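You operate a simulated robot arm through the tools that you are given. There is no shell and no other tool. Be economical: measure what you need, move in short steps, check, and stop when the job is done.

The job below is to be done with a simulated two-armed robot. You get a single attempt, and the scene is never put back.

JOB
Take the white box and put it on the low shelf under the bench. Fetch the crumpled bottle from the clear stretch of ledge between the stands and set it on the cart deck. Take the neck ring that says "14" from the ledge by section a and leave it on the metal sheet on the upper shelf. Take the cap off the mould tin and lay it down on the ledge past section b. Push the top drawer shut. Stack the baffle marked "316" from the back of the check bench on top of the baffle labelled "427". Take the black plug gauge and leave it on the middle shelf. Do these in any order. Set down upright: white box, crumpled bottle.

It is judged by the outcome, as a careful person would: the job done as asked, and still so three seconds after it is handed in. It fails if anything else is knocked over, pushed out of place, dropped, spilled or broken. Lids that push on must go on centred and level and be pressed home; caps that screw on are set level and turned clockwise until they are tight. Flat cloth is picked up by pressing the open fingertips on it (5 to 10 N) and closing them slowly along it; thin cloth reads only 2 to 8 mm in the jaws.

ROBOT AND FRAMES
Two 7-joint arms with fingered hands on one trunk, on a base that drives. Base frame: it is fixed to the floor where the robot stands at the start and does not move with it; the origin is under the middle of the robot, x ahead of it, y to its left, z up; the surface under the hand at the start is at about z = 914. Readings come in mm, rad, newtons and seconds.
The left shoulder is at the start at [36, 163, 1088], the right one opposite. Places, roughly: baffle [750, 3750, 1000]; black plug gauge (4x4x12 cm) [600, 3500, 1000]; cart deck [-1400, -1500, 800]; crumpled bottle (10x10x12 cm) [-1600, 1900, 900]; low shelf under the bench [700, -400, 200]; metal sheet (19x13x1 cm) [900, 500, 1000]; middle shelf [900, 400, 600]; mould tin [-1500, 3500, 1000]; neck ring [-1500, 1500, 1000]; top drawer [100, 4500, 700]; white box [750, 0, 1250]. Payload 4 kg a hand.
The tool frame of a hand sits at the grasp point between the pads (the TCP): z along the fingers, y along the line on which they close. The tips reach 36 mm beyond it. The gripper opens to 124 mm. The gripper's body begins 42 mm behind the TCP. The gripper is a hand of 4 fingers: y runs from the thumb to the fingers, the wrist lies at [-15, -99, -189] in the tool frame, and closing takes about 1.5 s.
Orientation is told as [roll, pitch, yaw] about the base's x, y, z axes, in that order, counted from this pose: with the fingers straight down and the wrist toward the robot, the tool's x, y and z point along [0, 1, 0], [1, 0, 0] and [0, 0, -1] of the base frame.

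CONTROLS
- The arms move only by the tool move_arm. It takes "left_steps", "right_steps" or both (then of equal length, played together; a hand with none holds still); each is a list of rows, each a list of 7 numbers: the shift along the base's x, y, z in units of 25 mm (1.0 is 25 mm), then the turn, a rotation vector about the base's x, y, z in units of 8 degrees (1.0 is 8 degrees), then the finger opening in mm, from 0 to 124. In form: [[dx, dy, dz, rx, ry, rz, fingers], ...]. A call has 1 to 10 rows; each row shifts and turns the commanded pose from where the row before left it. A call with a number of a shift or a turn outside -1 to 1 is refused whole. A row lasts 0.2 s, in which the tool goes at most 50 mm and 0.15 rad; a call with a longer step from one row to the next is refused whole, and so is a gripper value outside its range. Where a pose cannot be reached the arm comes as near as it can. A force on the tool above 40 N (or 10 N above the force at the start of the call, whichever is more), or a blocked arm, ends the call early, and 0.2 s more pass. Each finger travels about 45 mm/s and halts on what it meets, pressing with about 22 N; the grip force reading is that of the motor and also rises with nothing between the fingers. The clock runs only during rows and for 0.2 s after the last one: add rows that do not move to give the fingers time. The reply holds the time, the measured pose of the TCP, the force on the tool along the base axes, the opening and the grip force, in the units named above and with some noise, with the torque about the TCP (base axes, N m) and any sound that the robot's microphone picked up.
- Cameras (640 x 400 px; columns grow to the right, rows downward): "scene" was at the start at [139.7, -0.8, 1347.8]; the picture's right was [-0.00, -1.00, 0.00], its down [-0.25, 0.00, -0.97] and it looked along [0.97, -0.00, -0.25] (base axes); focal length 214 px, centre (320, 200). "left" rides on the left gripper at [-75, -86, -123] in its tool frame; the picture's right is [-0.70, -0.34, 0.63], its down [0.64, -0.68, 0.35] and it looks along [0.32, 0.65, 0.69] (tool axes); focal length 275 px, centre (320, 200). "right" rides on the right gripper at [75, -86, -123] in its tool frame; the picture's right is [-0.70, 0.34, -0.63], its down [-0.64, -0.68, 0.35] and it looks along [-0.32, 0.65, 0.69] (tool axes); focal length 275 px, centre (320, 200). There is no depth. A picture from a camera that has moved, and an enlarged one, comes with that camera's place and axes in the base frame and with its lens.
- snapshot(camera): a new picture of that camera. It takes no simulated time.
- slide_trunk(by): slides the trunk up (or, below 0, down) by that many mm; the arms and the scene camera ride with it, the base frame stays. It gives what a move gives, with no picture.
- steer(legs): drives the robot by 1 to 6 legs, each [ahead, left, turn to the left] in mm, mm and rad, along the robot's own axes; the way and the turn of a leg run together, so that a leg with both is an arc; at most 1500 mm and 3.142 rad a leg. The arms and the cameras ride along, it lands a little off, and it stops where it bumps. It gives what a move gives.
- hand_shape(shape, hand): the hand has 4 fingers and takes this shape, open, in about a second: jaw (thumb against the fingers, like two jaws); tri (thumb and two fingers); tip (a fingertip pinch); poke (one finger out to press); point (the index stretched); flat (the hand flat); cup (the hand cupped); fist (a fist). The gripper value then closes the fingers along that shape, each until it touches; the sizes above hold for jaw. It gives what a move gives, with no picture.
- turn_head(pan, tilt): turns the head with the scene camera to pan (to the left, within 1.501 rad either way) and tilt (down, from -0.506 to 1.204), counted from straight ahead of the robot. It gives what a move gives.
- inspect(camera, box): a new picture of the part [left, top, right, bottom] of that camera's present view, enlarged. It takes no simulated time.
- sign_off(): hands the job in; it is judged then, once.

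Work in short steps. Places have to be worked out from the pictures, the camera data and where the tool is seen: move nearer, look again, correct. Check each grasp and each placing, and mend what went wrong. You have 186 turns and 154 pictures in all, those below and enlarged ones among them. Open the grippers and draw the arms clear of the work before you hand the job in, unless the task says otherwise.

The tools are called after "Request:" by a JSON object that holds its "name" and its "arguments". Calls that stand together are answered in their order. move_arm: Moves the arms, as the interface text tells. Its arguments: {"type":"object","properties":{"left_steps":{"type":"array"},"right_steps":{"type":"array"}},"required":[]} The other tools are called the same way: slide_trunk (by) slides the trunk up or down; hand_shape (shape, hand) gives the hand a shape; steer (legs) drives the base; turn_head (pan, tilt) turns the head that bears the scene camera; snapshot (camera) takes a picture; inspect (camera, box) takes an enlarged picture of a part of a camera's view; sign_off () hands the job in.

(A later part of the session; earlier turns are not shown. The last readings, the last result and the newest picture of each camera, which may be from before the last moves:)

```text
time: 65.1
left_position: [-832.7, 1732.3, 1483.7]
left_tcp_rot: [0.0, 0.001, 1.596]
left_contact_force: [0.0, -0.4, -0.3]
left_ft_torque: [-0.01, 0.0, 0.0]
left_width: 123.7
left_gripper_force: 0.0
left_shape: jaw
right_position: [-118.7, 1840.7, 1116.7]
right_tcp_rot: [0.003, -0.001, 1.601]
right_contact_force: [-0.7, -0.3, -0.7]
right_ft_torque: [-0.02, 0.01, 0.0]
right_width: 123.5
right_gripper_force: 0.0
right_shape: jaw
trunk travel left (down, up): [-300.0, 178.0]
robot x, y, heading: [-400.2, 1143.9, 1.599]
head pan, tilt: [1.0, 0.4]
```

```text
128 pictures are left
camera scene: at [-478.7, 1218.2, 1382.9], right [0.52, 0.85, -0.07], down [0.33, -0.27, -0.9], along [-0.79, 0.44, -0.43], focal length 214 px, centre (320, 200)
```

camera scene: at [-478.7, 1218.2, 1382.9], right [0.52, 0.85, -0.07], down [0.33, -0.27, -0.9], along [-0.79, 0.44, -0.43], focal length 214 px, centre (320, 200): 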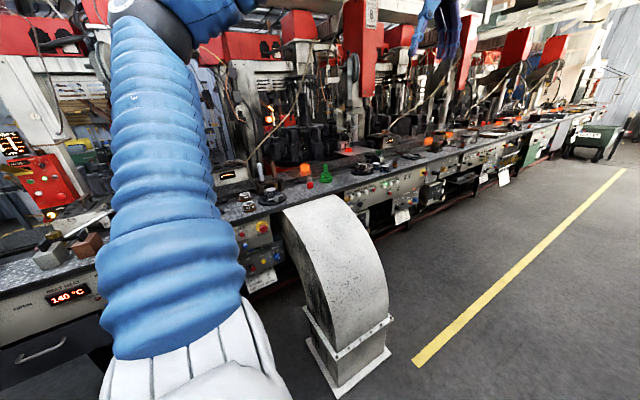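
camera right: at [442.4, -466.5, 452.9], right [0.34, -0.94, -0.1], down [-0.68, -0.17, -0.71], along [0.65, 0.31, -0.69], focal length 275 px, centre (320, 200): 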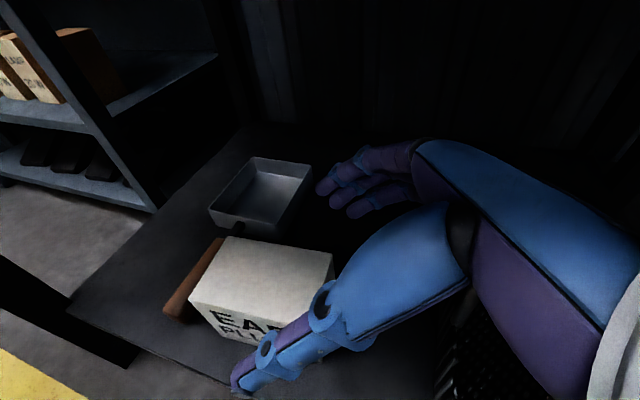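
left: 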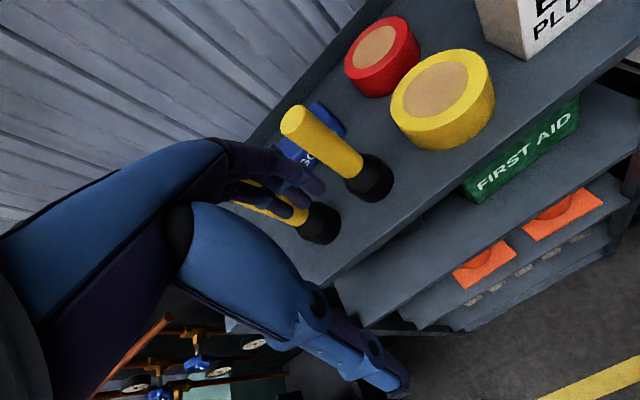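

Corridor is clear between x≈−860 and 360; the duct's outer edge is at x≈−930. Driving up to y≈3450 and turning to face the check bench.

Request:
{"name": "steer", "arguments": {"legs": [[1500, 0, -0.02], [800, 0, 0], [0, 0, -1.58]]}}

Request:
{"name": "turn_head", "arguments": {"pan": 0, "tilt": 0.4}}

Request:
{"name": "snapshot", "arguments": {"camera": "scene"}}

```text
time: 70.2
left_position: [-868.7, 2805.0, 1483.3]
left_tcp_rot: [-0.001, -0.003, 1.593]
left_contact_force: [0.6, -0.7, -0.9]
left_ft_torque: [0.0, 0.02, -0.02]
left_width: 123.5
left_gripper_force: 0.0
left_shape: jaw
right_position: [-150.5, 2912.2, 1112.5]
right_tcp_rot: [-0.002, 0.006, 1.587]
right_contact_force: [0.3, -0.2, 0.2]
right_ft_torque: [-0.04, 0.0, 0.0]
right_width: 123.8
right_gripper_force: 0.0
right_shape: jaw
trunk travel left (down, up): [-300.0, 178.0]
robot x, y, heading: [-431.6, 2221.4, 1.593]
head pan, tilt: [1.0, 0.4]
stopped in leg 1: the robot was blocked; the commanded pose is now the measured one
```

```text
time: 71.5
left_position: [-868.9, 2802.8, 1481.7]
left_tcp_rot: [-0.002, -0.003, 1.596]
left_contact_force: [0.8, -0.1, -0.1]
left_ft_torque: [-0.02, 0.0, 0.01]
left_width: 123.8
left_gripper_force: 0.0
left_shape: jaw
right_position: [-149.7, 2910.1, 1111.4]
right_tcp_rot: [-0.003, 0.009, 1.588]
right_contact_force: [0.5, 0.0, -0.2]
right_ft_torque: [0.0, 0.0, 0.02]
right_width: 124.0
right_gripper_force: 0.0
right_shape: jaw
trunk travel left (down, up): [-300.0, 178.0]
robot x, y, heading: [-430.7, 2223.0, 1.595]
head pan, tilt: [0.0, 0.4]
```

```text
127 pictures are left
camera scene: at [-440.6, 2332.2, 1380.1], right [1.0, 0.03, 0.0], down [0.01, -0.46, -0.89], along [-0.02, 0.89, -0.46], focal length 214 px, centre (320, 200)
```

scene: 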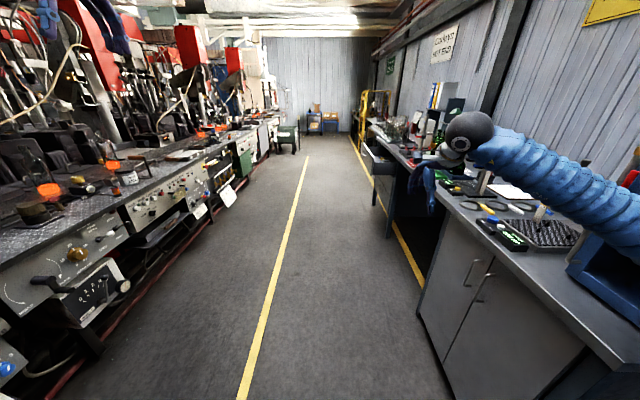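

Blocked — likely my right forearm against the blue machine on the bench. Looking to the right before moving.

Request:
{"name": "turn_head", "arguments": {"pan": -0.9, "tilt": 0.5}}

Request:
{"name": "snapshot", "arguments": {"camera": "scene"}}

```text
time: 72.7
left_position: [-870.0, 2803.7, 1482.9]
left_tcp_rot: [-0.002, -0.004, 1.596]
left_contact_force: [0.9, -0.3, -0.5]
left_ft_torque: [-0.01, 0.01, 0.02]
left_width: 123.9
left_gripper_force: 0.0
left_shape: jaw
right_position: [-150.6, 2910.8, 1111.2]
right_tcp_rot: [-0.002, 0.01, 1.59]
right_contact_force: [0.1, -0.3, 0.5]
right_ft_torque: [0.0, 0.0, 0.0]
right_width: 124.0
right_gripper_force: 0.1
right_shape: jaw
trunk travel left (down, up): [-300.0, 178.0]
robot x, y, heading: [-430.3, 2218.7, 1.594]
head pan, tilt: [-0.901, 0.499]
```

```text
126 pictures are left
camera scene: at [-368.3, 2297.3, 1373.9], right [0.64, -0.77, 0.06], down [-0.36, -0.37, -0.86], along [0.68, 0.53, -0.51], focal length 214 px, centre (320, 200)
```

scene: 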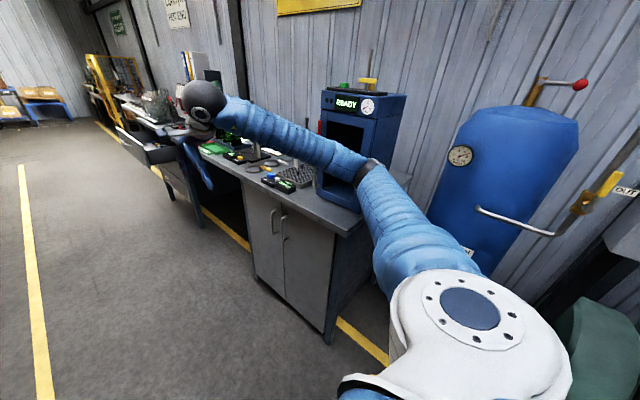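

The right elbow touched the blue machine/bench corner. Backing off, strafing left to x≈−610, then checking the machine.

Request:
{"name": "steer", "arguments": {"legs": [[-200, 0, 0], [0, 180, 0]]}}

Request:
{"name": "snapshot", "arguments": {"camera": "scene"}}

```text
time: 75.4
left_position: [-1043.3, 2599.1, 1480.9]
left_tcp_rot: [0.0, 0.002, 1.602]
left_contact_force: [0.1, -0.4, 0.7]
left_ft_torque: [0.02, -0.04, 0.0]
left_width: 123.7
left_gripper_force: 0.0
left_shape: jaw
right_position: [-325.0, 2708.6, 1107.2]
right_tcp_rot: [0.0, 0.014, 1.594]
right_contact_force: [-0.7, 0.8, -0.5]
right_ft_torque: [0.01, -0.02, 0.02]
right_width: 123.6
right_gripper_force: 0.1
right_shape: jaw
trunk travel left (down, up): [-300.0, 178.0]
robot x, y, heading: [-607.5, 2014.5, 1.599]
head pan, tilt: [-0.901, 0.499]
```

```text
125 pictures are left
camera scene: at [-540.6, 2096.1, 1373.4], right [0.64, -0.76, 0.06], down [-0.36, -0.37, -0.85], along [0.67, 0.53, -0.52], focal length 214 px, centre (320, 200)
```

scene: 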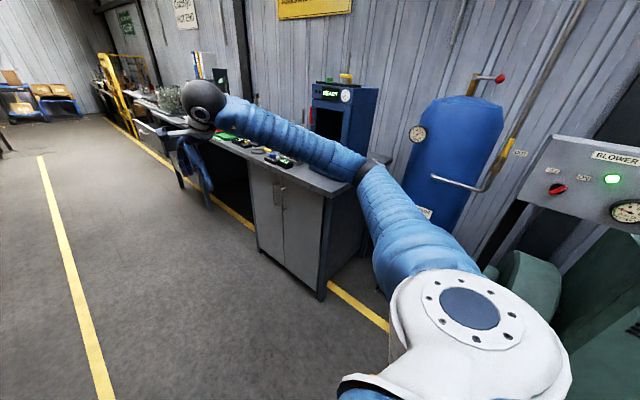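

Machine appears undisturbed. Driving on at x≈−610 to y≈3450, then turning to face the bench.

Request:
{"name": "steer", "arguments": {"legs": [[1430, 0, -0.02], [0, 0, -1.575]]}}

Request:
{"name": "turn_head", "arguments": {"pan": 0, "tilt": 0.5}}

Request:
{"name": "snapshot", "arguments": {"camera": "scene"}}

```text
time: 86.5
left_position: [-46.1, 3890.4, 1482.3]
left_tcp_rot: [0.002, 0.001, 0.011]
left_contact_force: [-0.1, 0.0, -0.1]
left_ft_torque: [-0.03, 0.01, 0.02]
left_width: 123.8
left_gripper_force: 0.1
left_shape: jaw
right_position: [48.7, 3171.9, 1107.5]
right_tcp_rot: [0.001, 0.014, 0.005]
right_contact_force: [0.5, 0.5, 0.0]
right_ft_torque: [-0.01, 0.0, -0.01]
right_width: 123.7
right_gripper_force: 0.1
right_shape: jaw
trunk travel left (down, up): [-300.0, 178.0]
robot x, y, heading: [-638.1, 3468.7, 0.009]
head pan, tilt: [-0.901, 0.499]
```

```text
time: 87.7
left_position: [-45.5, 3891.2, 1482.1]
left_tcp_rot: [0.002, 0.002, 0.01]
left_contact_force: [0.6, -0.5, -0.4]
left_ft_torque: [-0.01, -0.01, 0.03]
left_width: 123.7
left_gripper_force: 0.1
left_shape: jaw
right_position: [49.4, 3170.5, 1106.7]
right_tcp_rot: [0.002, 0.016, 0.004]
right_contact_force: [-0.2, -0.5, -1.1]
right_ft_torque: [0.01, -0.01, -0.01]
right_width: 123.6
right_gripper_force: 0.0
right_shape: jaw
trunk travel left (down, up): [-300.0, 178.0]
robot x, y, heading: [-640.8, 3466.0, 0.011]
head pan, tilt: [0.0, 0.499]
```

```text
124 pictures are left
camera scene: at [-527.8, 3465.8, 1370.6], right [0.01, -1.0, 0.0], down [-0.55, -0.01, -0.84], along [0.84, 0.01, -0.55], focal length 214 px, centre (320, 200)
```

scene: 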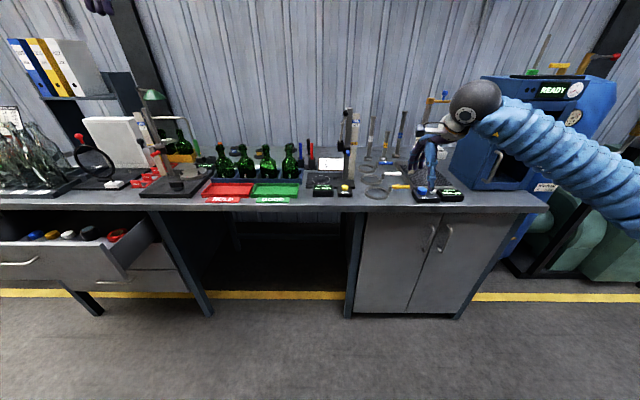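

Great overview. Enlarging the bench back for the baffles and the plug gauge.

Request:
{"name": "inspect", "arguments": {"camera": "scene", "box": [170, 100, 330, 200]}}

Request:
{"name": "inspect", "arguments": {"camera": "scene", "box": [290, 90, 480, 210]}}

Request:
{"name": "inspect", "arguments": {"camera": "scene", "box": [0, 90, 220, 300]}}

```text
4.00 times, centred on (250, 150) of scene
camera zoom: at [-527.8, 3465.8, 1370.6], right [0.01, -1.0, 0.0], down [-0.55, -0.01, -0.84], along [0.84, 0.01, -0.55], focal length 858 px, centre (600, 400)
```

zoom: 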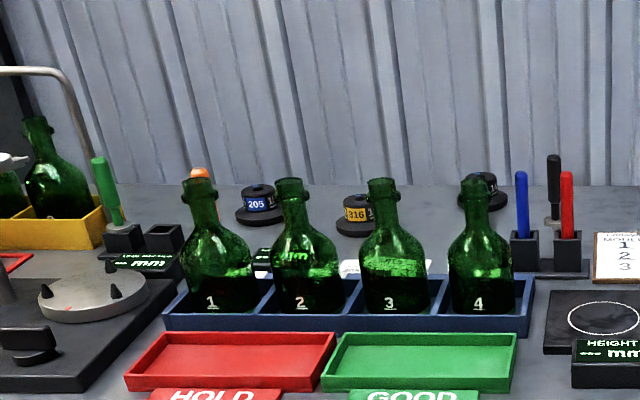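

```text
3.33 times, centred on (385, 150) of scene
camera zoom: at [-527.8, 3465.8, 1370.6], right [0.01, -1.0, 0.0], down [-0.55, -0.01, -0.84], along [0.84, 0.01, -0.55], focal length 715 px, centre (103, 367)
```

zoom: 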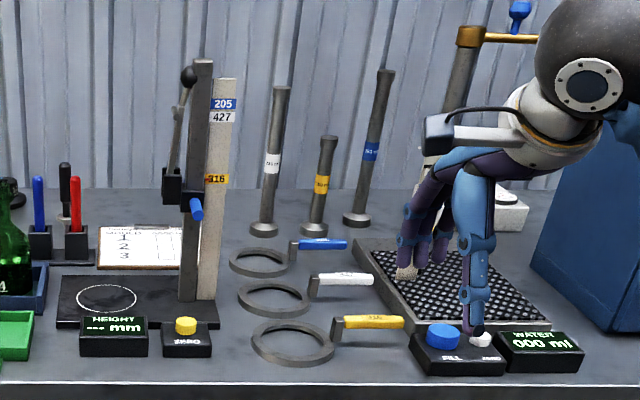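

```text
1.90 times, centred on (110, 195) of scene
camera zoom: at [-527.8, 3465.8, 1370.6], right [0.01, -1.0, 0.0], down [-0.55, -0.01, -0.84], along [0.84, 0.01, -0.55], focal length 408 px, centre (720, 210)
```

zoom: 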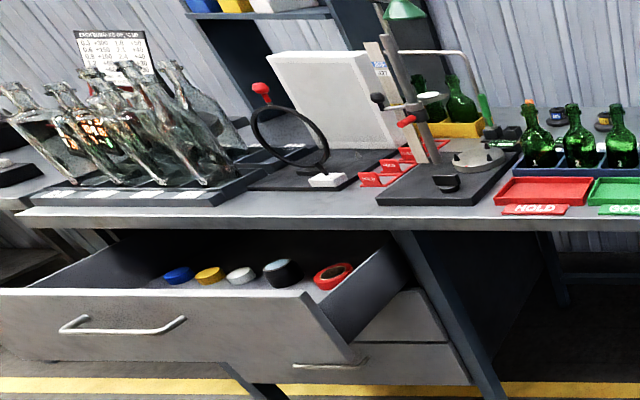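

The baffles stand at the back: "205", "316" (≈[711, 3853]) and a third one (≈[815, 3670]) whose label I must read. The gauges stand in a holder near [590, 3550]. I'll raise the right hand and come closer, aligned with the open knee space (y≈3700).

Request:
{"name": "move_arm", "arguments": {"right_steps": [[0, 0, 1, 0, 0, 0, 124], [0, 0, 1, 0, 0, 0, 124], [0, 0, 1, 0, 0, 0, 124], [0, 0, 1, 0, 0, 0, 124], [0, 0, 1, 0, 0, 0, 124], [0, 0, 1, 0, 0, 0, 124], [0, 0, 1, 0, 0, 0, 124], [0, 0, 1, 0, 0, 0, 124], [0, 0, 1, 0, 0, 0, 124], [0, 0, 1, 0, 0, 0, 124]]}}

Request:
{"name": "steer", "arguments": {"legs": [[0, 240, -0.01], [400, 0, 0]]}}

Request:
{"name": "turn_head", "arguments": {"pan": 0.1, "tilt": 0.55}}

Request:
{"name": "snapshot", "arguments": {"camera": "scene"}}

```text
time: 89.8
left_position: [-46.8, 3890.9, 1482.3]
left_tcp_rot: [-0.001, 0.003, 0.01]
left_contact_force: [-0.1, 0.4, 0.8]
left_ft_torque: [-0.03, -0.02, 0.02]
left_width: 124.0
left_gripper_force: 0.1
left_shape: jaw
right_position: [48.2, 3170.9, 1357.9]
right_tcp_rot: [0.001, 0.014, 0.005]
right_contact_force: [0.3, 0.7, 0.3]
right_ft_torque: [-0.02, 0.0, 0.0]
right_width: 124.0
right_gripper_force: 0.1
right_shape: jaw
trunk travel left (down, up): [-300.0, 178.0]
robot x, y, heading: [-636.7, 3463.9, 0.007]
head pan, tilt: [0.0, 0.499]
```

```text
time: 93.8
left_position: [363.0, 4124.3, 1481.1]
left_tcp_rot: [0.003, 0.003, -0.001]
left_contact_force: [0.6, -0.8, 0.0]
left_ft_torque: [-0.03, 0.02, -0.01]
left_width: 123.9
left_gripper_force: 0.1
left_shape: jaw
right_position: [450.2, 3402.5, 1357.7]
right_tcp_rot: [0.002, 0.015, -0.006]
right_contact_force: [0.6, -0.8, 0.3]
right_ft_torque: [0.0, 0.0, 0.01]
right_width: 123.8
right_gripper_force: 0.0
right_shape: jaw
trunk travel left (down, up): [-300.0, 178.0]
robot x, y, heading: [-236.6, 3702.4, -0.001]
head pan, tilt: [0.0, 0.499]
```

```text
time: 94.4
left_position: [362.8, 4124.5, 1481.7]
left_tcp_rot: [0.003, 0.001, 0.0]
left_contact_force: [0.1, -0.1, 0.9]
left_ft_torque: [0.0, -0.03, -0.01]
left_width: 123.7
left_gripper_force: 0.1
left_shape: jaw
right_position: [450.7, 3403.5, 1359.6]
right_tcp_rot: [0.002, 0.013, -0.005]
right_contact_force: [0.3, -0.7, 0.0]
right_ft_torque: [-0.02, 0.01, 0.01]
right_width: 124.0
right_gripper_force: 0.0
right_shape: jaw
trunk travel left (down, up): [-300.0, 178.0]
robot x, y, heading: [-239.4, 3706.5, -0.002]
head pan, tilt: [0.099, 0.55]
```

```text
120 pictures are left
camera scene: at [-124.8, 3713.7, 1366.1], right [0.1, -1.0, -0.01], down [-0.58, -0.05, -0.81], along [0.81, 0.08, -0.59], focal length 214 px, centre (320, 200)
```

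scene: 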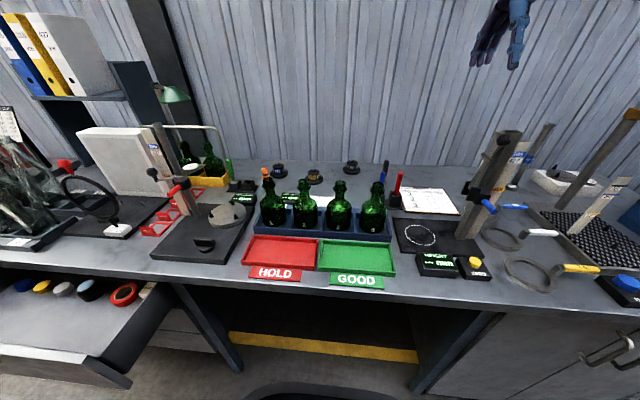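

Request:
{"name": "inspect", "arguments": {"camera": "scene", "box": [240, 140, 420, 253]}}

```text
3.54 times, centred on (330, 196) of scene
camera zoom: at [-124.8, 3713.7, 1366.1], right [0.1, -1.0, -0.01], down [-0.58, -0.05, -0.81], along [0.81, 0.08, -0.59], focal length 759 px, centre (285, 212)
```

zoom: 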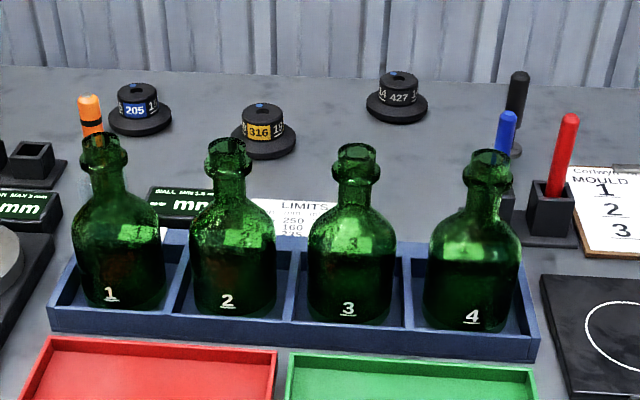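

Labels read: right-hand one is "427" (centre ≈[750, 3655]), "316" ≈[646, 3815]; bench top ≈906. The black gauge stands near [665, 3535]. Moving 120 mm closer and looking with the wrist cameras from above.

Request:
{"name": "steer", "arguments": {"legs": [[120, 0, 0]]}}

Request:
{"name": "move_arm", "arguments": {"left_steps": [[0.6, -1, -1, 0, 0, 0, 124], [0.6, -1, -1, 0, 0, 0, 124], [0.6, -1, -1, 0, 0, 0, 124], [0.6, -1, -1, 0, 0, 0, 124], [0.6, -1, -1, 0, 0, 0, 124], [0.6, -1, -1, 0, 0, 0, 124], [0.6, -1, -1, 0, 0, 0, 124], [0.6, -1, -1, 0, 0, 0, 124], [0, -1, -1, 0, 0, 0, 124], [0, -1, -1, 0, 0, 0, 124]]}}

Request:
{"name": "snapshot", "arguments": {"camera": "left"}}

Request:
{"name": "snapshot", "arguments": {"camera": "right"}}

```text
time: 95.7
left_position: [483.2, 4124.7, 1481.8]
left_tcp_rot: [0.002, 0.001, -0.001]
left_contact_force: [-0.2, 0.7, -0.2]
left_ft_torque: [-0.02, -0.01, -0.03]
left_width: 123.9
left_gripper_force: 0.1
left_shape: jaw
right_position: [570.3, 3401.4, 1357.3]
right_tcp_rot: [0.001, 0.015, -0.007]
right_contact_force: [0.5, -0.1, -0.6]
right_ft_torque: [0.0, 0.01, -0.03]
right_width: 123.9
right_gripper_force: 0.1
right_shape: jaw
trunk travel left (down, up): [-300.0, 178.0]
robot x, y, heading: [-115.2, 3702.0, 0.001]
head pan, tilt: [0.099, 0.55]
```

```text
time: 97.9
left_position: [605.4, 3871.8, 1229.0]
left_tcp_rot: [0.002, 0.004, 0.001]
left_contact_force: [0.4, -0.1, 0.7]
left_ft_torque: [-0.03, 0.0, -0.02]
left_width: 123.6
left_gripper_force: 0.0
left_shape: jaw
right_position: [570.5, 3402.5, 1356.3]
right_tcp_rot: [0.003, 0.015, -0.008]
right_contact_force: [-0.5, -0.4, -0.7]
right_ft_torque: [0.01, 0.05, 0.01]
right_width: 123.7
right_gripper_force: 0.1
right_shape: jaw
trunk travel left (down, up): [-300.0, 178.0]
robot x, y, heading: [-116.9, 3703.8, 0.001]
head pan, tilt: [0.099, 0.55]
```

```text
118 pictures are left
camera left: at [519.8, 3797.7, 1351.1], right [-0.34, -0.7, -0.63], down [-0.68, 0.65, -0.34], along [0.65, 0.32, -0.69], focal length 275 px, centre (320, 200)
```

left: 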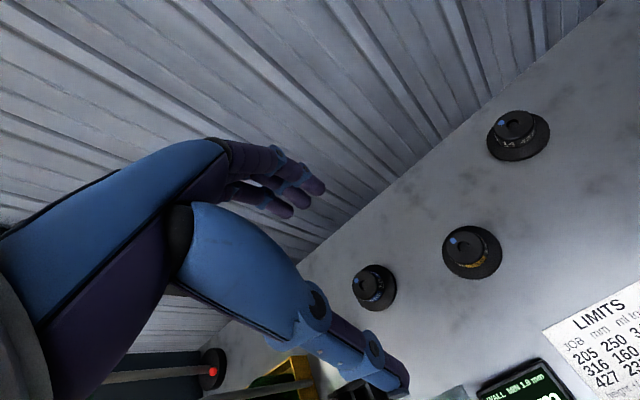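

```text
117 pictures are left
camera right: at [486.8, 3478.4, 1479.7], right [0.34, -0.7, 0.63], down [-0.69, -0.64, -0.34], along [0.64, -0.32, -0.7], focal length 275 px, centre (320, 200)
```

right: 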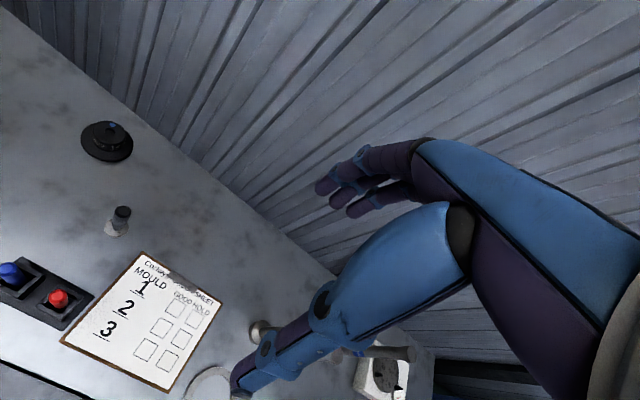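

Fixes agree: 316 at (653, 3820), 427 at (753, 3660), gauge at (633, 3540). Descending the left hand above 316 and the right hand toward above the gauge.

Request:
{"name": "move_arm", "arguments": {"left_steps": [[0.5, -0.5, -1, 0, 0, 0, 110], [0.5, -0.5, -1, 0, 0, 0, 110], [0.5, -0.5, -1, 0, 0, 0, 110], [0.4, -0.5, -1, 0, 0, 0, 110], [0, -0.07, -1, 0, 0, 0, 110], [0, 0, -1, 0, 0, 0, 110], [0, 0, -1, 0, 0, 0, 110], [0, 0, -1, 0, 0, 0, 110]], "right_steps": [[0.5, 0.9, -0.5, 0, 0, 0, 124], [0.5, 0.9, -0.5, 0, 0, 0, 124], [0.5, 0.9, -0.5, 0, 0, 0, 124], [0.5, 0.8, -0.5, 0, 0, 0, 124], [0.4, 0.7, -0.5, 0, 0, 0, 124], [0, 0.6, -0.5, 0, 0, 0, 124], [0, 0.5, -0.5, 0, 0, 0, 124], [0, 0, 0, 0, 0, 0, 124]]}}

Request:
{"name": "snapshot", "arguments": {"camera": "left"}}

Request:
{"name": "snapshot", "arguments": {"camera": "right"}}

```text
time: 99.7
left_position: [651.2, 3822.6, 1030.5]
left_tcp_rot: [0.002, 0.001, 0.001]
left_contact_force: [0.7, -1.0, -0.5]
left_ft_torque: [-0.01, 0.02, -0.02]
left_width: 110.0
left_gripper_force: 0.1
left_shape: jaw
right_position: [629.8, 3535.1, 1268.6]
right_tcp_rot: [0.002, 0.015, -0.007]
right_contact_force: [0.4, 0.7, 0.7]
right_ft_torque: [0.0, 0.04, 0.01]
right_width: 123.7
right_gripper_force: 0.1
right_shape: jaw
trunk travel left (down, up): [-300.0, 178.0]
robot x, y, heading: [-118.4, 3707.4, 0.003]
head pan, tilt: [0.099, 0.55]
```

```text
116 pictures are left
camera left: at [565.7, 3749.2, 1152.3], right [-0.34, -0.7, -0.63], down [-0.68, 0.65, -0.34], along [0.65, 0.32, -0.69], focal length 275 px, centre (320, 200)
```

left: 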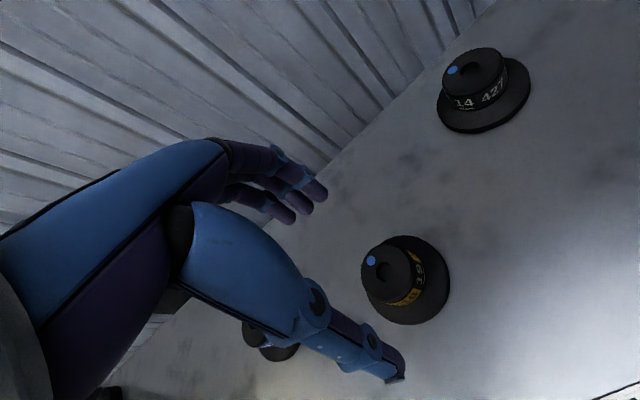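

```text
115 pictures are left
camera right: at [546.4, 3610.5, 1391.9], right [0.34, -0.7, 0.63], down [-0.69, -0.64, -0.34], along [0.64, -0.32, -0.7], focal length 275 px, centre (320, 200)
```

right: 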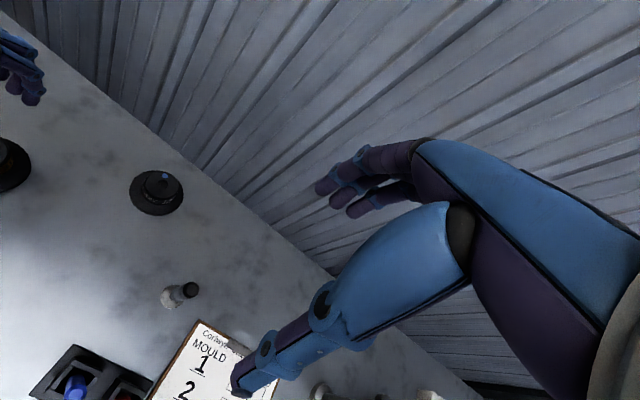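

316 top centre is at (651, 3817). Descending left to z≈962, and right over the gauge to z≈985 with opening 80.

Request:
{"name": "move_arm", "arguments": {"left_steps": [[0, -0.2, -0.7, 0, 0, 0, 100], [0, 0, -0.7, 0, 0, 0, 100], [0, 0, -0.7, 0, 0, 0, 100], [0, 0, -0.6, 0, 0, 0, 100], [0, 0, 0, 0, 0, 0, 100], [0, 0, 0, 0, 0, 0, 100], [0, 0, 0, 0, 0, 0, 100], [0, 0, 0, 0, 0, 0, 100]], "right_steps": [[0.2, 0.2, -1, 0, 0, 0, 80], [0, 0, -1, 0, 0, 0, 80], [0, 0, -1, 0, 0, 0, 80], [0, 0, -1, 0, 0, 0, 80], [0, 0, -1, 0, 0, 0, 80], [0, 0, -1, 0, 0, 0, 80], [0, 0, -1, 0, 0, 0, 80], [0, 0, 0, 0, 0, 0, 80]]}}

Request:
{"name": "snapshot", "arguments": {"camera": "left"}}

Request:
{"name": "snapshot", "arguments": {"camera": "right"}}

```text
time: 101.5
left_position: [650.6, 3818.4, 963.1]
left_tcp_rot: [0.002, 0.003, -0.001]
left_contact_force: [-0.9, 0.1, 0.0]
left_ft_torque: [0.0, 0.0, 0.01]
left_width: 100.2
left_gripper_force: 0.1
left_shape: jaw
right_position: [635.5, 3541.1, 1095.8]
right_tcp_rot: [0.004, 0.014, -0.007]
right_contact_force: [-0.4, -0.2, -0.1]
right_ft_torque: [-0.05, -0.03, 0.03]
right_width: 80.2
right_gripper_force: 0.1
right_shape: jaw
trunk travel left (down, up): [-300.0, 178.0]
robot x, y, heading: [-118.8, 3707.4, 0.003]
head pan, tilt: [0.099, 0.55]
```

```text
114 pictures are left
camera left: at [564.7, 3743.9, 1084.8], right [-0.34, -0.7, -0.63], down [-0.68, 0.65, -0.34], along [0.65, 0.32, -0.69], focal length 275 px, centre (320, 200)
```

left: 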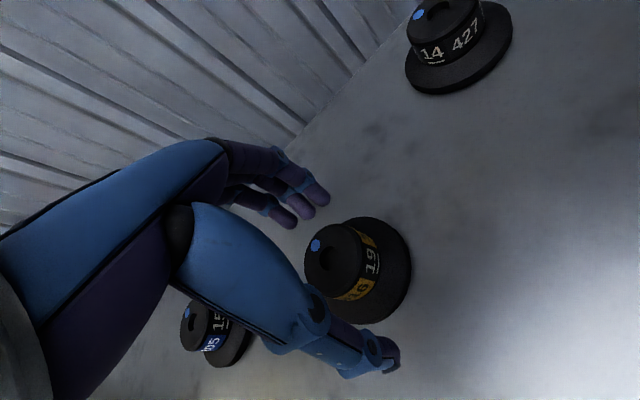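

```text
113 pictures are left
camera right: at [550.8, 3617.2, 1218.0], right [0.34, -0.7, 0.63], down [-0.69, -0.64, -0.34], along [0.64, -0.32, -0.7], focal length 275 px, centre (320, 200)
```

right: 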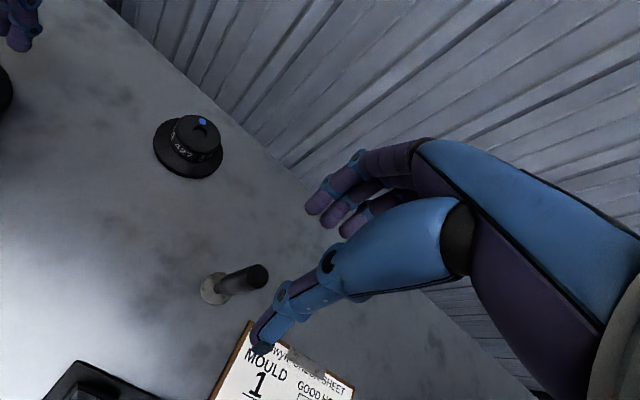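

Left: cylinder centre reads (643, 3813), so I shift −6/−5 mm and close. Right: gauge exactly below; descend 128 mm.

Request:
{"name": "move_arm", "arguments": {"left_steps": [[-0.25, -0.2, 0, 0, 0, 0, 100], [0, 0, 0, 0, 0, 0, 40], [0, 0, 0, 0, 0, 0, 40], [0, 0, 0, 0, 0, 0, 40], [0, 0, 0, 0, 0, 0, 40], [0, 0, 0, 0, 0, 0, 40], [0, 0, 0, 0, 0, 0, 40], [0, 0, 0, 0, 0, 0, 40], [0, 0, 0, 0, 0, 0, 40]], "right_steps": [[0, 0, -0.8, 0, 0, 0, 80], [0, 0, -0.8, 0, 0, 0, 80], [0, 0, -0.8, 0, 0, 0, 80], [0, 0, -0.7, 0, 0, 0, 80], [0, 0, -0.7, 0, 0, 0, 80], [0, 0, -0.7, 0, 0, 0, 80], [0, 0, -0.6, 0, 0, 0, 80], [0, 0, 0, 0, 0, 0, 80], [0, 0, 0, 0, 0, 0, 80]]}}

Request:
{"name": "snapshot", "arguments": {"camera": "left"}}

Request:
{"name": "snapshot", "arguments": {"camera": "right"}}

```text
time: 103.5
left_position: [644.3, 3811.9, 962.4]
left_tcp_rot: [0.001, 0.002, 0.001]
left_contact_force: [-1.3, -2.2, 1.7]
left_ft_torque: [-0.05, -0.03, -0.05]
left_width: 43.3
left_gripper_force: 22.0
left_shape: jaw
right_position: [634.2, 3540.6, 966.5]
right_tcp_rot: [0.002, 0.013, -0.007]
right_contact_force: [0.4, 0.0, 0.6]
right_ft_torque: [0.0, -0.03, -0.04]
right_width: 80.5
right_gripper_force: 0.0
right_shape: jaw
trunk travel left (down, up): [-300.0, 178.0]
robot x, y, heading: [-117.0, 3701.8, -0.002]
head pan, tilt: [0.099, 0.55]
```

```text
112 pictures are left
camera left: at [558.4, 3737.5, 1085.6], right [-0.34, -0.7, -0.63], down [-0.68, 0.65, -0.34], along [0.65, 0.32, -0.69], focal length 275 px, centre (320, 200)
```

left: 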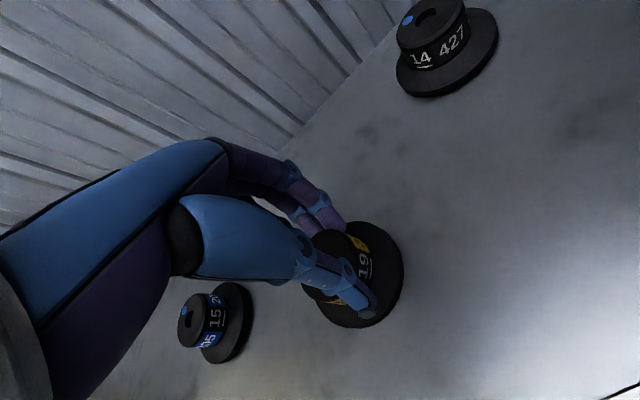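

```text
111 pictures are left
camera right: at [549.8, 3617.0, 1090.1], right [0.34, -0.7, 0.63], down [-0.69, -0.64, -0.34], along [0.64, -0.32, -0.7], focal length 275 px, centre (320, 200)
```

right: 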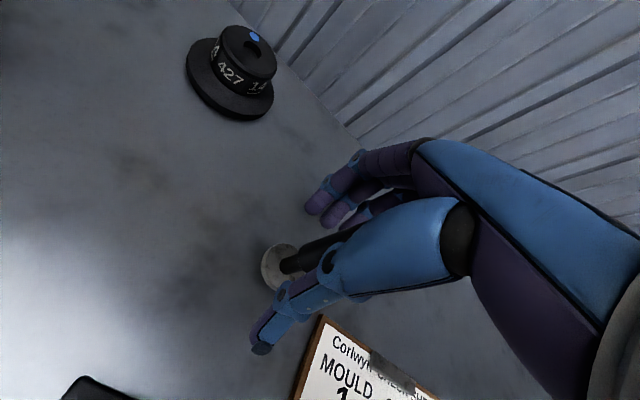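

Left grips 316 (43 mm). Closing right on the gauge and lifting left.

Request:
{"name": "move_arm", "arguments": {"left_steps": [[0, 0, 0.5, 0, 0, 0, 30], [0, 0, 1, 0, 0, 0, 30], [0, 0, 1, 0, 0, 0, 30], [0, 0, 1, 0, 0, 0, 30], [0, 0, 0.5, 0, 0, 0, 30], [0, 0, 0, 0, 0, 0, 30], [0, 0, 0, 0, 0, 0, 30], [0, 0, 0, 0, 0, 0, 30], [0, 0, 0, 0, 0, 0, 30], [0, 0, 0, 0, 0, 0, 30]], "right_steps": [[0, 0, 0, 0, 0, 0, 10], [0, 0, 0, 0, 0, 0, 10], [0, 0, 0, 0, 0, 0, 10], [0, 0, 0, 0, 0, 0, 10], [0, 0, 0, 0, 0, 0, 10], [0, 0, 0, 0, 0, 0, 10], [0, 0, 0, 0, 0, 0, 10], [0, 0, 0, 0, 0, 0, 10], [0, 0, 0.5, 0, 0, 0, 10], [0, 0, 0.5, 0, 0, 0, 10]]}}

Request:
{"name": "snapshot", "arguments": {"camera": "left"}}

Request:
{"name": "snapshot", "arguments": {"camera": "right"}}

```text
time: 105.7
left_position: [646.2, 3812.1, 1065.4]
left_tcp_rot: [0.001, 0.004, 0.0]
left_contact_force: [-0.5, 0.2, -6.6]
left_ft_torque: [-0.01, 0.04, -0.01]
left_width: 43.3
left_gripper_force: 22.1
left_shape: jaw
right_position: [634.2, 3542.2, 992.2]
right_tcp_rot: [0.001, 0.013, -0.008]
right_contact_force: [0.6, -0.3, -1.2]
right_ft_torque: [0.04, 0.01, 0.0]
right_width: 10.0
right_gripper_force: 21.8
right_shape: jaw
trunk travel left (down, up): [-300.0, 178.0]
robot x, y, heading: [-113.4, 3703.8, -0.005]
head pan, tilt: [0.099, 0.55]
```

```text
110 pictures are left
camera left: at [559.9, 3737.7, 1187.7], right [-0.34, -0.7, -0.63], down [-0.68, 0.65, -0.34], along [0.65, 0.32, -0.69], focal length 275 px, centre (320, 200)
```

left: 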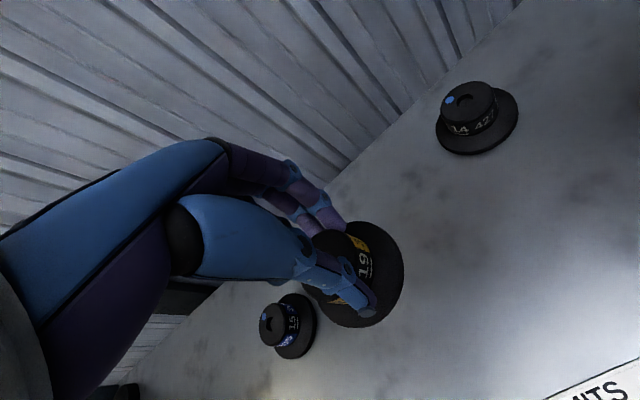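

```text
109 pictures are left
camera right: at [550.4, 3618.0, 1115.1], right [0.34, -0.7, 0.63], down [-0.69, -0.64, -0.34], along [0.64, -0.32, -0.7], focal length 275 px, centre (320, 200)
```

right: 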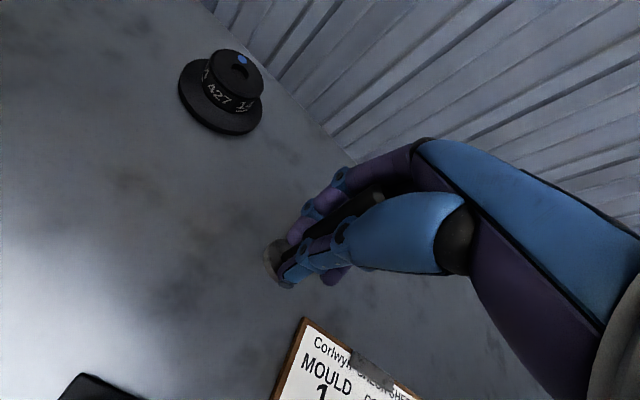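

316 held (≈6.6 N weight). The gauge appears lifted with the right hand; I close it fully, raise it and check while clearing the area.

Request:
{"name": "move_arm", "arguments": {"right_steps": [[0, 0, 1, 0, 0, 0, 0], [0, 0, 1, 0, 0, 0, 0], [0, 0, 1, 0, 0, 0, 0], [0, 0, 1, 0, 0, 0, 0], [0, 0, 1, 0, 0, 0, 0], [0, 0, 1, 0, 0, 0, 0], [0, -0.5, 1, 0, 0, 0, 0], [0, -1, 1, 0, 0, 0, 0], [0, -1, 1, 0, 0, 0, 0], [0, -1, 1, 0, 0, 0, 0]], "left_steps": [[0, 0, 0.4, 0, 0, 0, 30], [0, 0, 0, 0, 0, 0, 30], [0, 0, 0, 0, 0, 0, 30], [0.87, -1, 0, 0, 0, 0, 30], [0.87, -1, 0, 0, 0, 0, 30], [0.87, -1, 0, 0, 0, 0, 30], [0.87, -1, 0, 0, 0, 0, 30], [0.87, -1, 0, 0, 0, 0, 30], [0, -1, 0, 0, 0, 0, 30], [0, -0.15, 0, 0, 0, 0, 30]]}}

Request:
{"name": "snapshot", "arguments": {"camera": "left"}}

Request:
{"name": "snapshot", "arguments": {"camera": "right"}}

Request:
{"name": "inspect", "arguments": {"camera": "scene", "box": [240, 50, 480, 200]}}

```text
time: 107.9
left_position: [673.3, 3772.1, 1076.6]
left_tcp_rot: [0.002, 0.003, -0.001]
left_contact_force: [-0.3, 0.4, -5.2]
left_ft_torque: [-0.01, 0.0, -0.04]
left_width: 43.1
left_gripper_force: 21.9
left_shape: jaw
left hand out of reach, approached as far as the arm can: row 5, 6, 7, 8, 9, 10
right_position: [636.7, 3452.7, 1246.2]
right_tcp_rot: [0.005, 0.012, -0.007]
right_contact_force: [-0.4, 0.5, 0.2]
right_ft_torque: [-0.01, 0.03, -0.01]
right_width: 9.9
right_gripper_force: 21.6
right_shape: jaw
trunk travel left (down, up): [-300.0, 178.0]
robot x, y, heading: [-113.8, 3707.3, -0.005]
head pan, tilt: [0.099, 0.55]
```

```text
108 pictures are left
camera left: at [586.6, 3698.4, 1198.0], right [-0.34, -0.7, -0.63], down [-0.68, 0.65, -0.34], along [0.65, 0.32, -0.69], focal length 275 px, centre (320, 200)
```

left: 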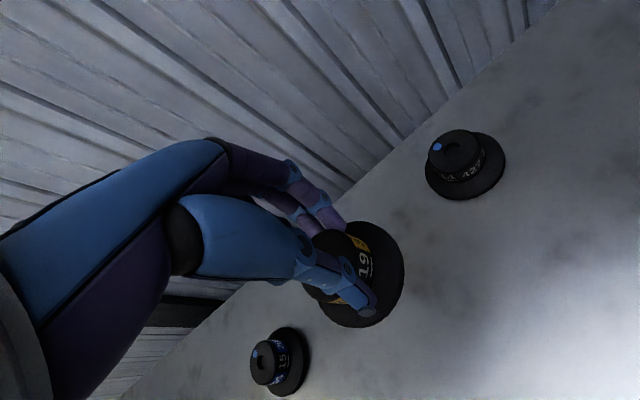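

```text
107 pictures are left
camera right: at [552.8, 3529.1, 1367.6], right [0.34, -0.7, 0.63], down [-0.69, -0.64, -0.34], along [0.64, -0.32, -0.7], focal length 275 px, centre (320, 200)
```

right: 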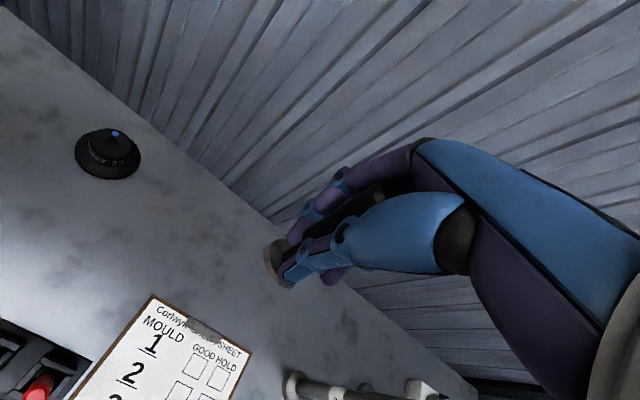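

```text
2.67 times, centred on (360, 125) of scene
camera zoom: at [-5.8, 3713.2, 1366.2], right [0.1, -1.0, -0.01], down [-0.58, -0.05, -0.81], along [0.81, 0.08, -0.59], focal length 572 px, centre (213, 400)
```

zoom: 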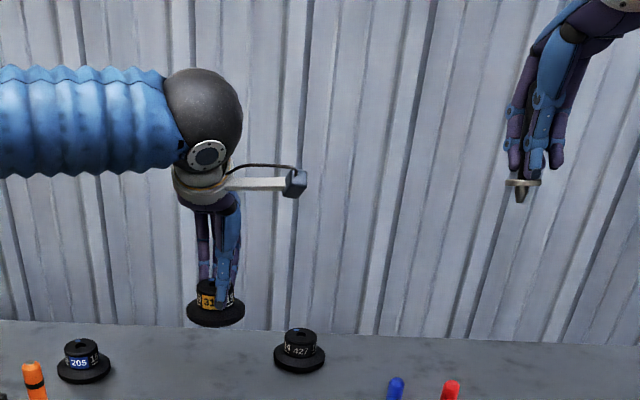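

The gauge is firmly held in the right hand. The left arm can't reach 427 from here, so I raise the right hand over the posts and turn the robot 0.35 rad right to bring 427 into the left hand's range.

Request:
{"name": "move_arm", "arguments": {"right_steps": [[0, 0, 1, 0, 0, 0, 0], [0, 0, 1, 0, 0, 0, 0], [0, 0, 1, 0, 0, 0, 0], [0, 0, 1, 0, 0, 0, 0], [0, 0, 1, 0, 0, 0, 0]]}}

Request:
{"name": "steer", "arguments": {"legs": [[0, 0, -0.35]]}}

Request:
{"name": "snapshot", "arguments": {"camera": "left"}}

Request:
{"name": "turn_head", "arguments": {"pan": 0.35, "tilt": 0.5}}

Request:
{"name": "snapshot", "arguments": {"camera": "scene"}}

```text
time: 109.1
left_position: [673.7, 3773.8, 1075.4]
left_tcp_rot: [0.0, 0.002, 0.001]
left_contact_force: [-0.5, 1.1, -6.5]
left_ft_torque: [-0.05, 0.0, 0.0]
left_width: 42.9
left_gripper_force: 21.5
left_shape: jaw
right_position: [634.5, 3452.4, 1367.6]
right_tcp_rot: [0.002, 0.014, -0.006]
right_contact_force: [0.3, -0.3, -1.9]
right_ft_torque: [-0.02, -0.01, -0.01]
right_width: 9.7
right_gripper_force: 22.1
right_shape: jaw
trunk travel left (down, up): [-300.0, 178.0]
robot x, y, heading: [-120.6, 3704.9, 0.001]
head pan, tilt: [0.099, 0.55]
```

```text
time: 110.5
left_position: [648.9, 3499.9, 1076.8]
left_tcp_rot: [0.002, 0.002, -0.347]
left_contact_force: [0.0, 0.2, -6.1]
left_ft_torque: [-0.04, 0.07, 0.01]
left_width: 43.0
left_gripper_force: 22.1
left_shape: jaw
right_position: [504.1, 3211.2, 1365.6]
right_tcp_rot: [0.003, 0.014, -0.355]
right_contact_force: [0.0, 0.5, -0.7]
right_ft_torque: [0.02, 0.01, -0.02]
right_width: 9.2
right_gripper_force: 22.0
right_shape: jaw
trunk travel left (down, up): [-300.0, 178.0]
robot x, y, heading: [-114.1, 3705.8, -0.35]
head pan, tilt: [0.099, 0.55]
```

```text
105 pictures are left
camera left: at [542.5, 3458.4, 1197.3], right [-0.56, -0.54, -0.63], down [-0.42, 0.84, -0.34], along [0.72, 0.08, -0.69], focal length 275 px, centre (320, 200)
```

left: 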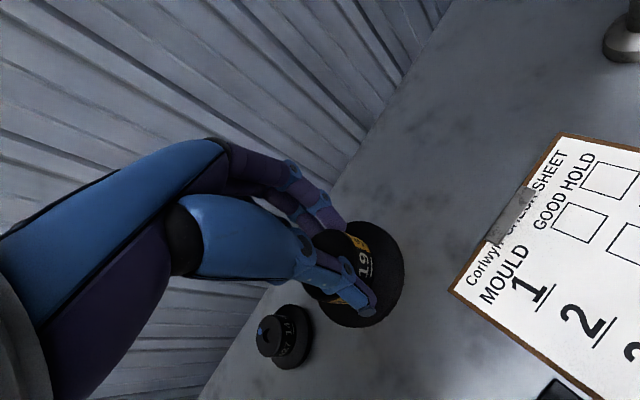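

```text
time: 111.3
left_position: [649.5, 3500.5, 1075.8]
left_tcp_rot: [0.0, 0.002, -0.346]
left_contact_force: [-0.1, -0.4, -6.2]
left_ft_torque: [-0.07, 0.01, -0.01]
left_width: 43.1
left_gripper_force: 22.0
left_shape: jaw
right_position: [505.0, 3211.7, 1366.3]
right_tcp_rot: [0.002, 0.014, -0.355]
right_contact_force: [-0.1, 1.2, -0.1]
right_ft_torque: [-0.01, -0.01, -0.03]
right_width: 9.5
right_gripper_force: 22.2
right_shape: jaw
trunk travel left (down, up): [-300.0, 178.0]
robot x, y, heading: [-118.4, 3704.6, -0.347]
head pan, tilt: [0.351, 0.499]
```

```text
104 pictures are left
camera scene: at [-4.4, 3696.5, 1370.9], right [0.0, -1.0, -0.03], down [-0.54, 0.02, -0.84], along [0.84, 0.02, -0.54], focal length 214 px, centre (320, 200)
```

scene: 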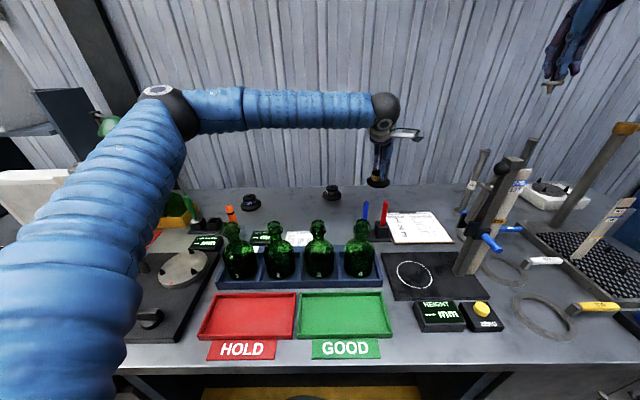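

Moving the left hand to (753, 3657) above 427, still high.

Request:
{"name": "move_arm", "arguments": {"left_steps": [[0.59, 0.9, 0, 0, 0, 0, 30], [0.59, 0.9, 0, 0, 0, 0, 30], [0.59, 0.9, 0, 0, 0, 0, 30], [0.59, 0.9, 0, 0, 0, 0, 30], [0.59, 0.9, 0, 0, 0, 0, 30], [0.59, 0.9, 0, 0, 0, 0, 30], [0.6, 0.88, 0, 0, 0, 0, 30], [0, 0, 0, 0, 0, 0, 30]]}}

Request:
{"name": "snapshot", "arguments": {"camera": "left"}}

Request:
{"name": "inspect", "arguments": {"camera": "scene", "box": [260, 100, 420, 200]}}

```text
time: 113.1
left_position: [751.3, 3657.2, 1075.3]
left_tcp_rot: [-0.001, 0.002, -0.35]
left_contact_force: [-0.4, 0.7, -6.6]
left_ft_torque: [0.0, 0.06, -0.01]
left_width: 43.1
left_gripper_force: 21.8
left_shape: jaw
right_position: [503.4, 3211.8, 1366.6]
right_tcp_rot: [0.002, 0.014, -0.354]
right_contact_force: [0.9, -0.6, 0.0]
right_ft_torque: [0.02, 0.05, -0.01]
right_width: 9.7
right_gripper_force: 21.4
right_shape: jaw
trunk travel left (down, up): [-300.0, 178.0]
robot x, y, heading: [-117.0, 3704.4, -0.352]
head pan, tilt: [0.351, 0.499]
```

```text
103 pictures are left
camera left: at [645.1, 3616.6, 1197.5], right [-0.56, -0.54, -0.63], down [-0.42, 0.84, -0.34], along [0.72, 0.08, -0.69], focal length 275 px, centre (320, 200)
```

left: 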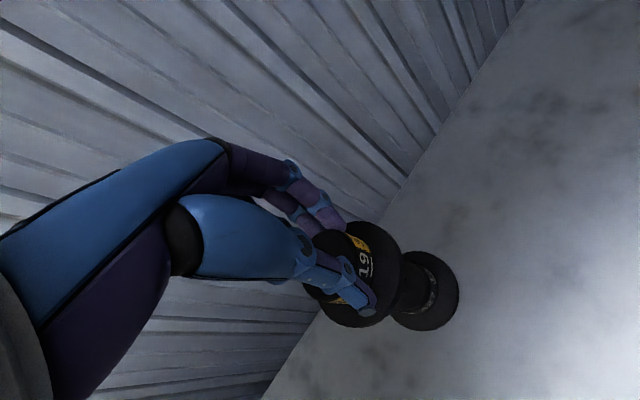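

```text
4.00 times, centred on (340, 150) of scene
camera zoom: at [-4.6, 3696.0, 1371.0], right [0.0, -1.0, -0.03], down [-0.54, 0.02, -0.84], along [0.84, 0.02, -0.54], focal length 858 px, centre (240, 400)
```

zoom: 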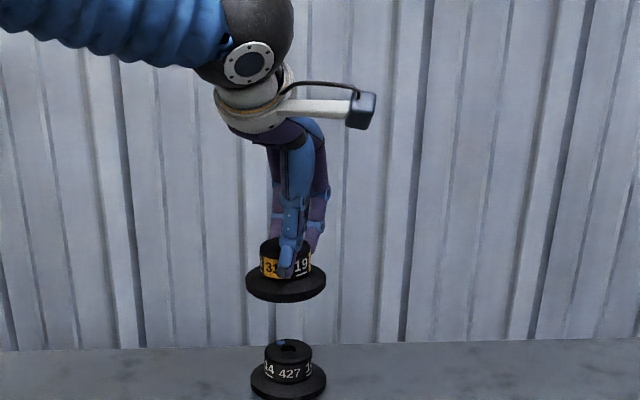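

316 sits ~2 mm left of centre; correcting and lowering onto 427 (contact expected at TCP z≈1010–1015).

Request:
{"name": "move_arm", "arguments": {"left_steps": [[0, -0.08, -0.8, 0, 0, 0, 30], [0, 0, -0.7, 0, 0, 0, 30], [0, 0, -0.2, 0, 0, 0, 30], [0, 0, -0.15, 0, 0, 0, 30], [0, 0, -0.15, 0, 0, 0, 30], [0, 0, -0.15, 0, 0, 0, 30], [0, 0, -0.15, 0, 0, 0, 30], [0, 0, -0.15, 0, 0, 0, 30], [0, 0, -0.15, 0, 0, 0, 30]]}}

Request:
{"name": "inspect", "arguments": {"camera": "scene", "box": [260, 100, 420, 200]}}

```text
time: 115.1
left_position: [753.2, 3653.8, 1009.7]
left_tcp_rot: [-0.001, 0.002, -0.347]
left_contact_force: [-0.3, 0.2, -6.2]
left_ft_torque: [-0.04, 0.04, 0.0]
left_width: 42.9
left_gripper_force: 22.8
left_shape: jaw
right_position: [503.9, 3211.8, 1365.8]
right_tcp_rot: [0.003, 0.013, -0.355]
right_contact_force: [0.0, -0.4, -0.8]
right_ft_torque: [0.0, 0.05, 0.02]
right_width: 9.2
right_gripper_force: 22.0
right_shape: jaw
trunk travel left (down, up): [-300.0, 178.0]
robot x, y, heading: [-117.0, 3706.7, -0.344]
head pan, tilt: [0.351, 0.499]
```

```text
4.00 times, centred on (340, 150) of scene
camera zoom: at [-4.3, 3696.5, 1370.9], right [0.0, -1.0, -0.03], down [-0.54, 0.02, -0.84], along [0.84, 0.02, -0.54], focal length 858 px, centre (240, 400)
```

zoom: 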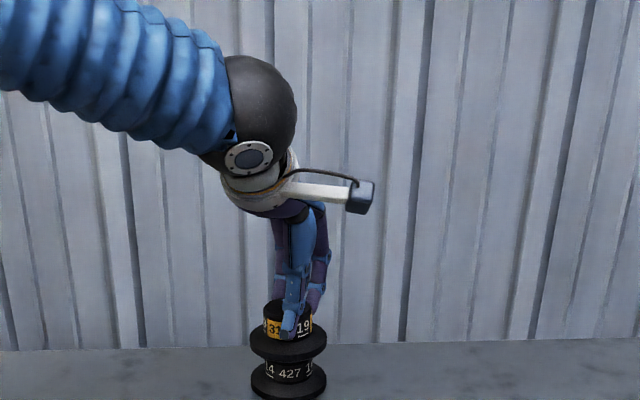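

Nearly on it, aligned. Lowering gently to contact.

Request:
{"name": "move_arm", "arguments": {"left_steps": [[0, 0.02, -0.1, 0, 0, 0, 30], [0, 0, -0.1, 0, 0, 0, 30], [0, 0, -0.1, 0, 0, 0, 30], [0, 0, -0.1, 0, 0, 0, 30], [0, 0, -0.1, 0, 0, 0, 30], [0, 0, -0.1, 0, 0, 0, 30]]}}

```text
time: 116.4
left_position: [754.9, 3654.1, 1008.2]
left_tcp_rot: [-0.006, -0.01, -0.349]
left_contact_force: [-6.7, 1.7, 25.1]
left_ft_torque: [0.05, 0.14, -0.01]
left_width: 43.7
left_gripper_force: 21.8
left_shape: jaw
right_position: [501.1, 3212.2, 1367.3]
right_tcp_rot: [0.001, 0.011, -0.354]
right_contact_force: [0.0, 0.0, -0.8]
right_ft_torque: [0.02, 0.03, -0.03]
right_width: 9.4
right_gripper_force: 22.4
right_shape: jaw
trunk travel left (down, up): [-300.0, 178.0]
robot x, y, heading: [-114.9, 3703.9, -0.349]
head pan, tilt: [0.351, 0.499]
stopped in row 6 (left hand): the force on the tool passed its limit at 43 N (the readings are from after the stop); the commanded pose is now the measured one
```

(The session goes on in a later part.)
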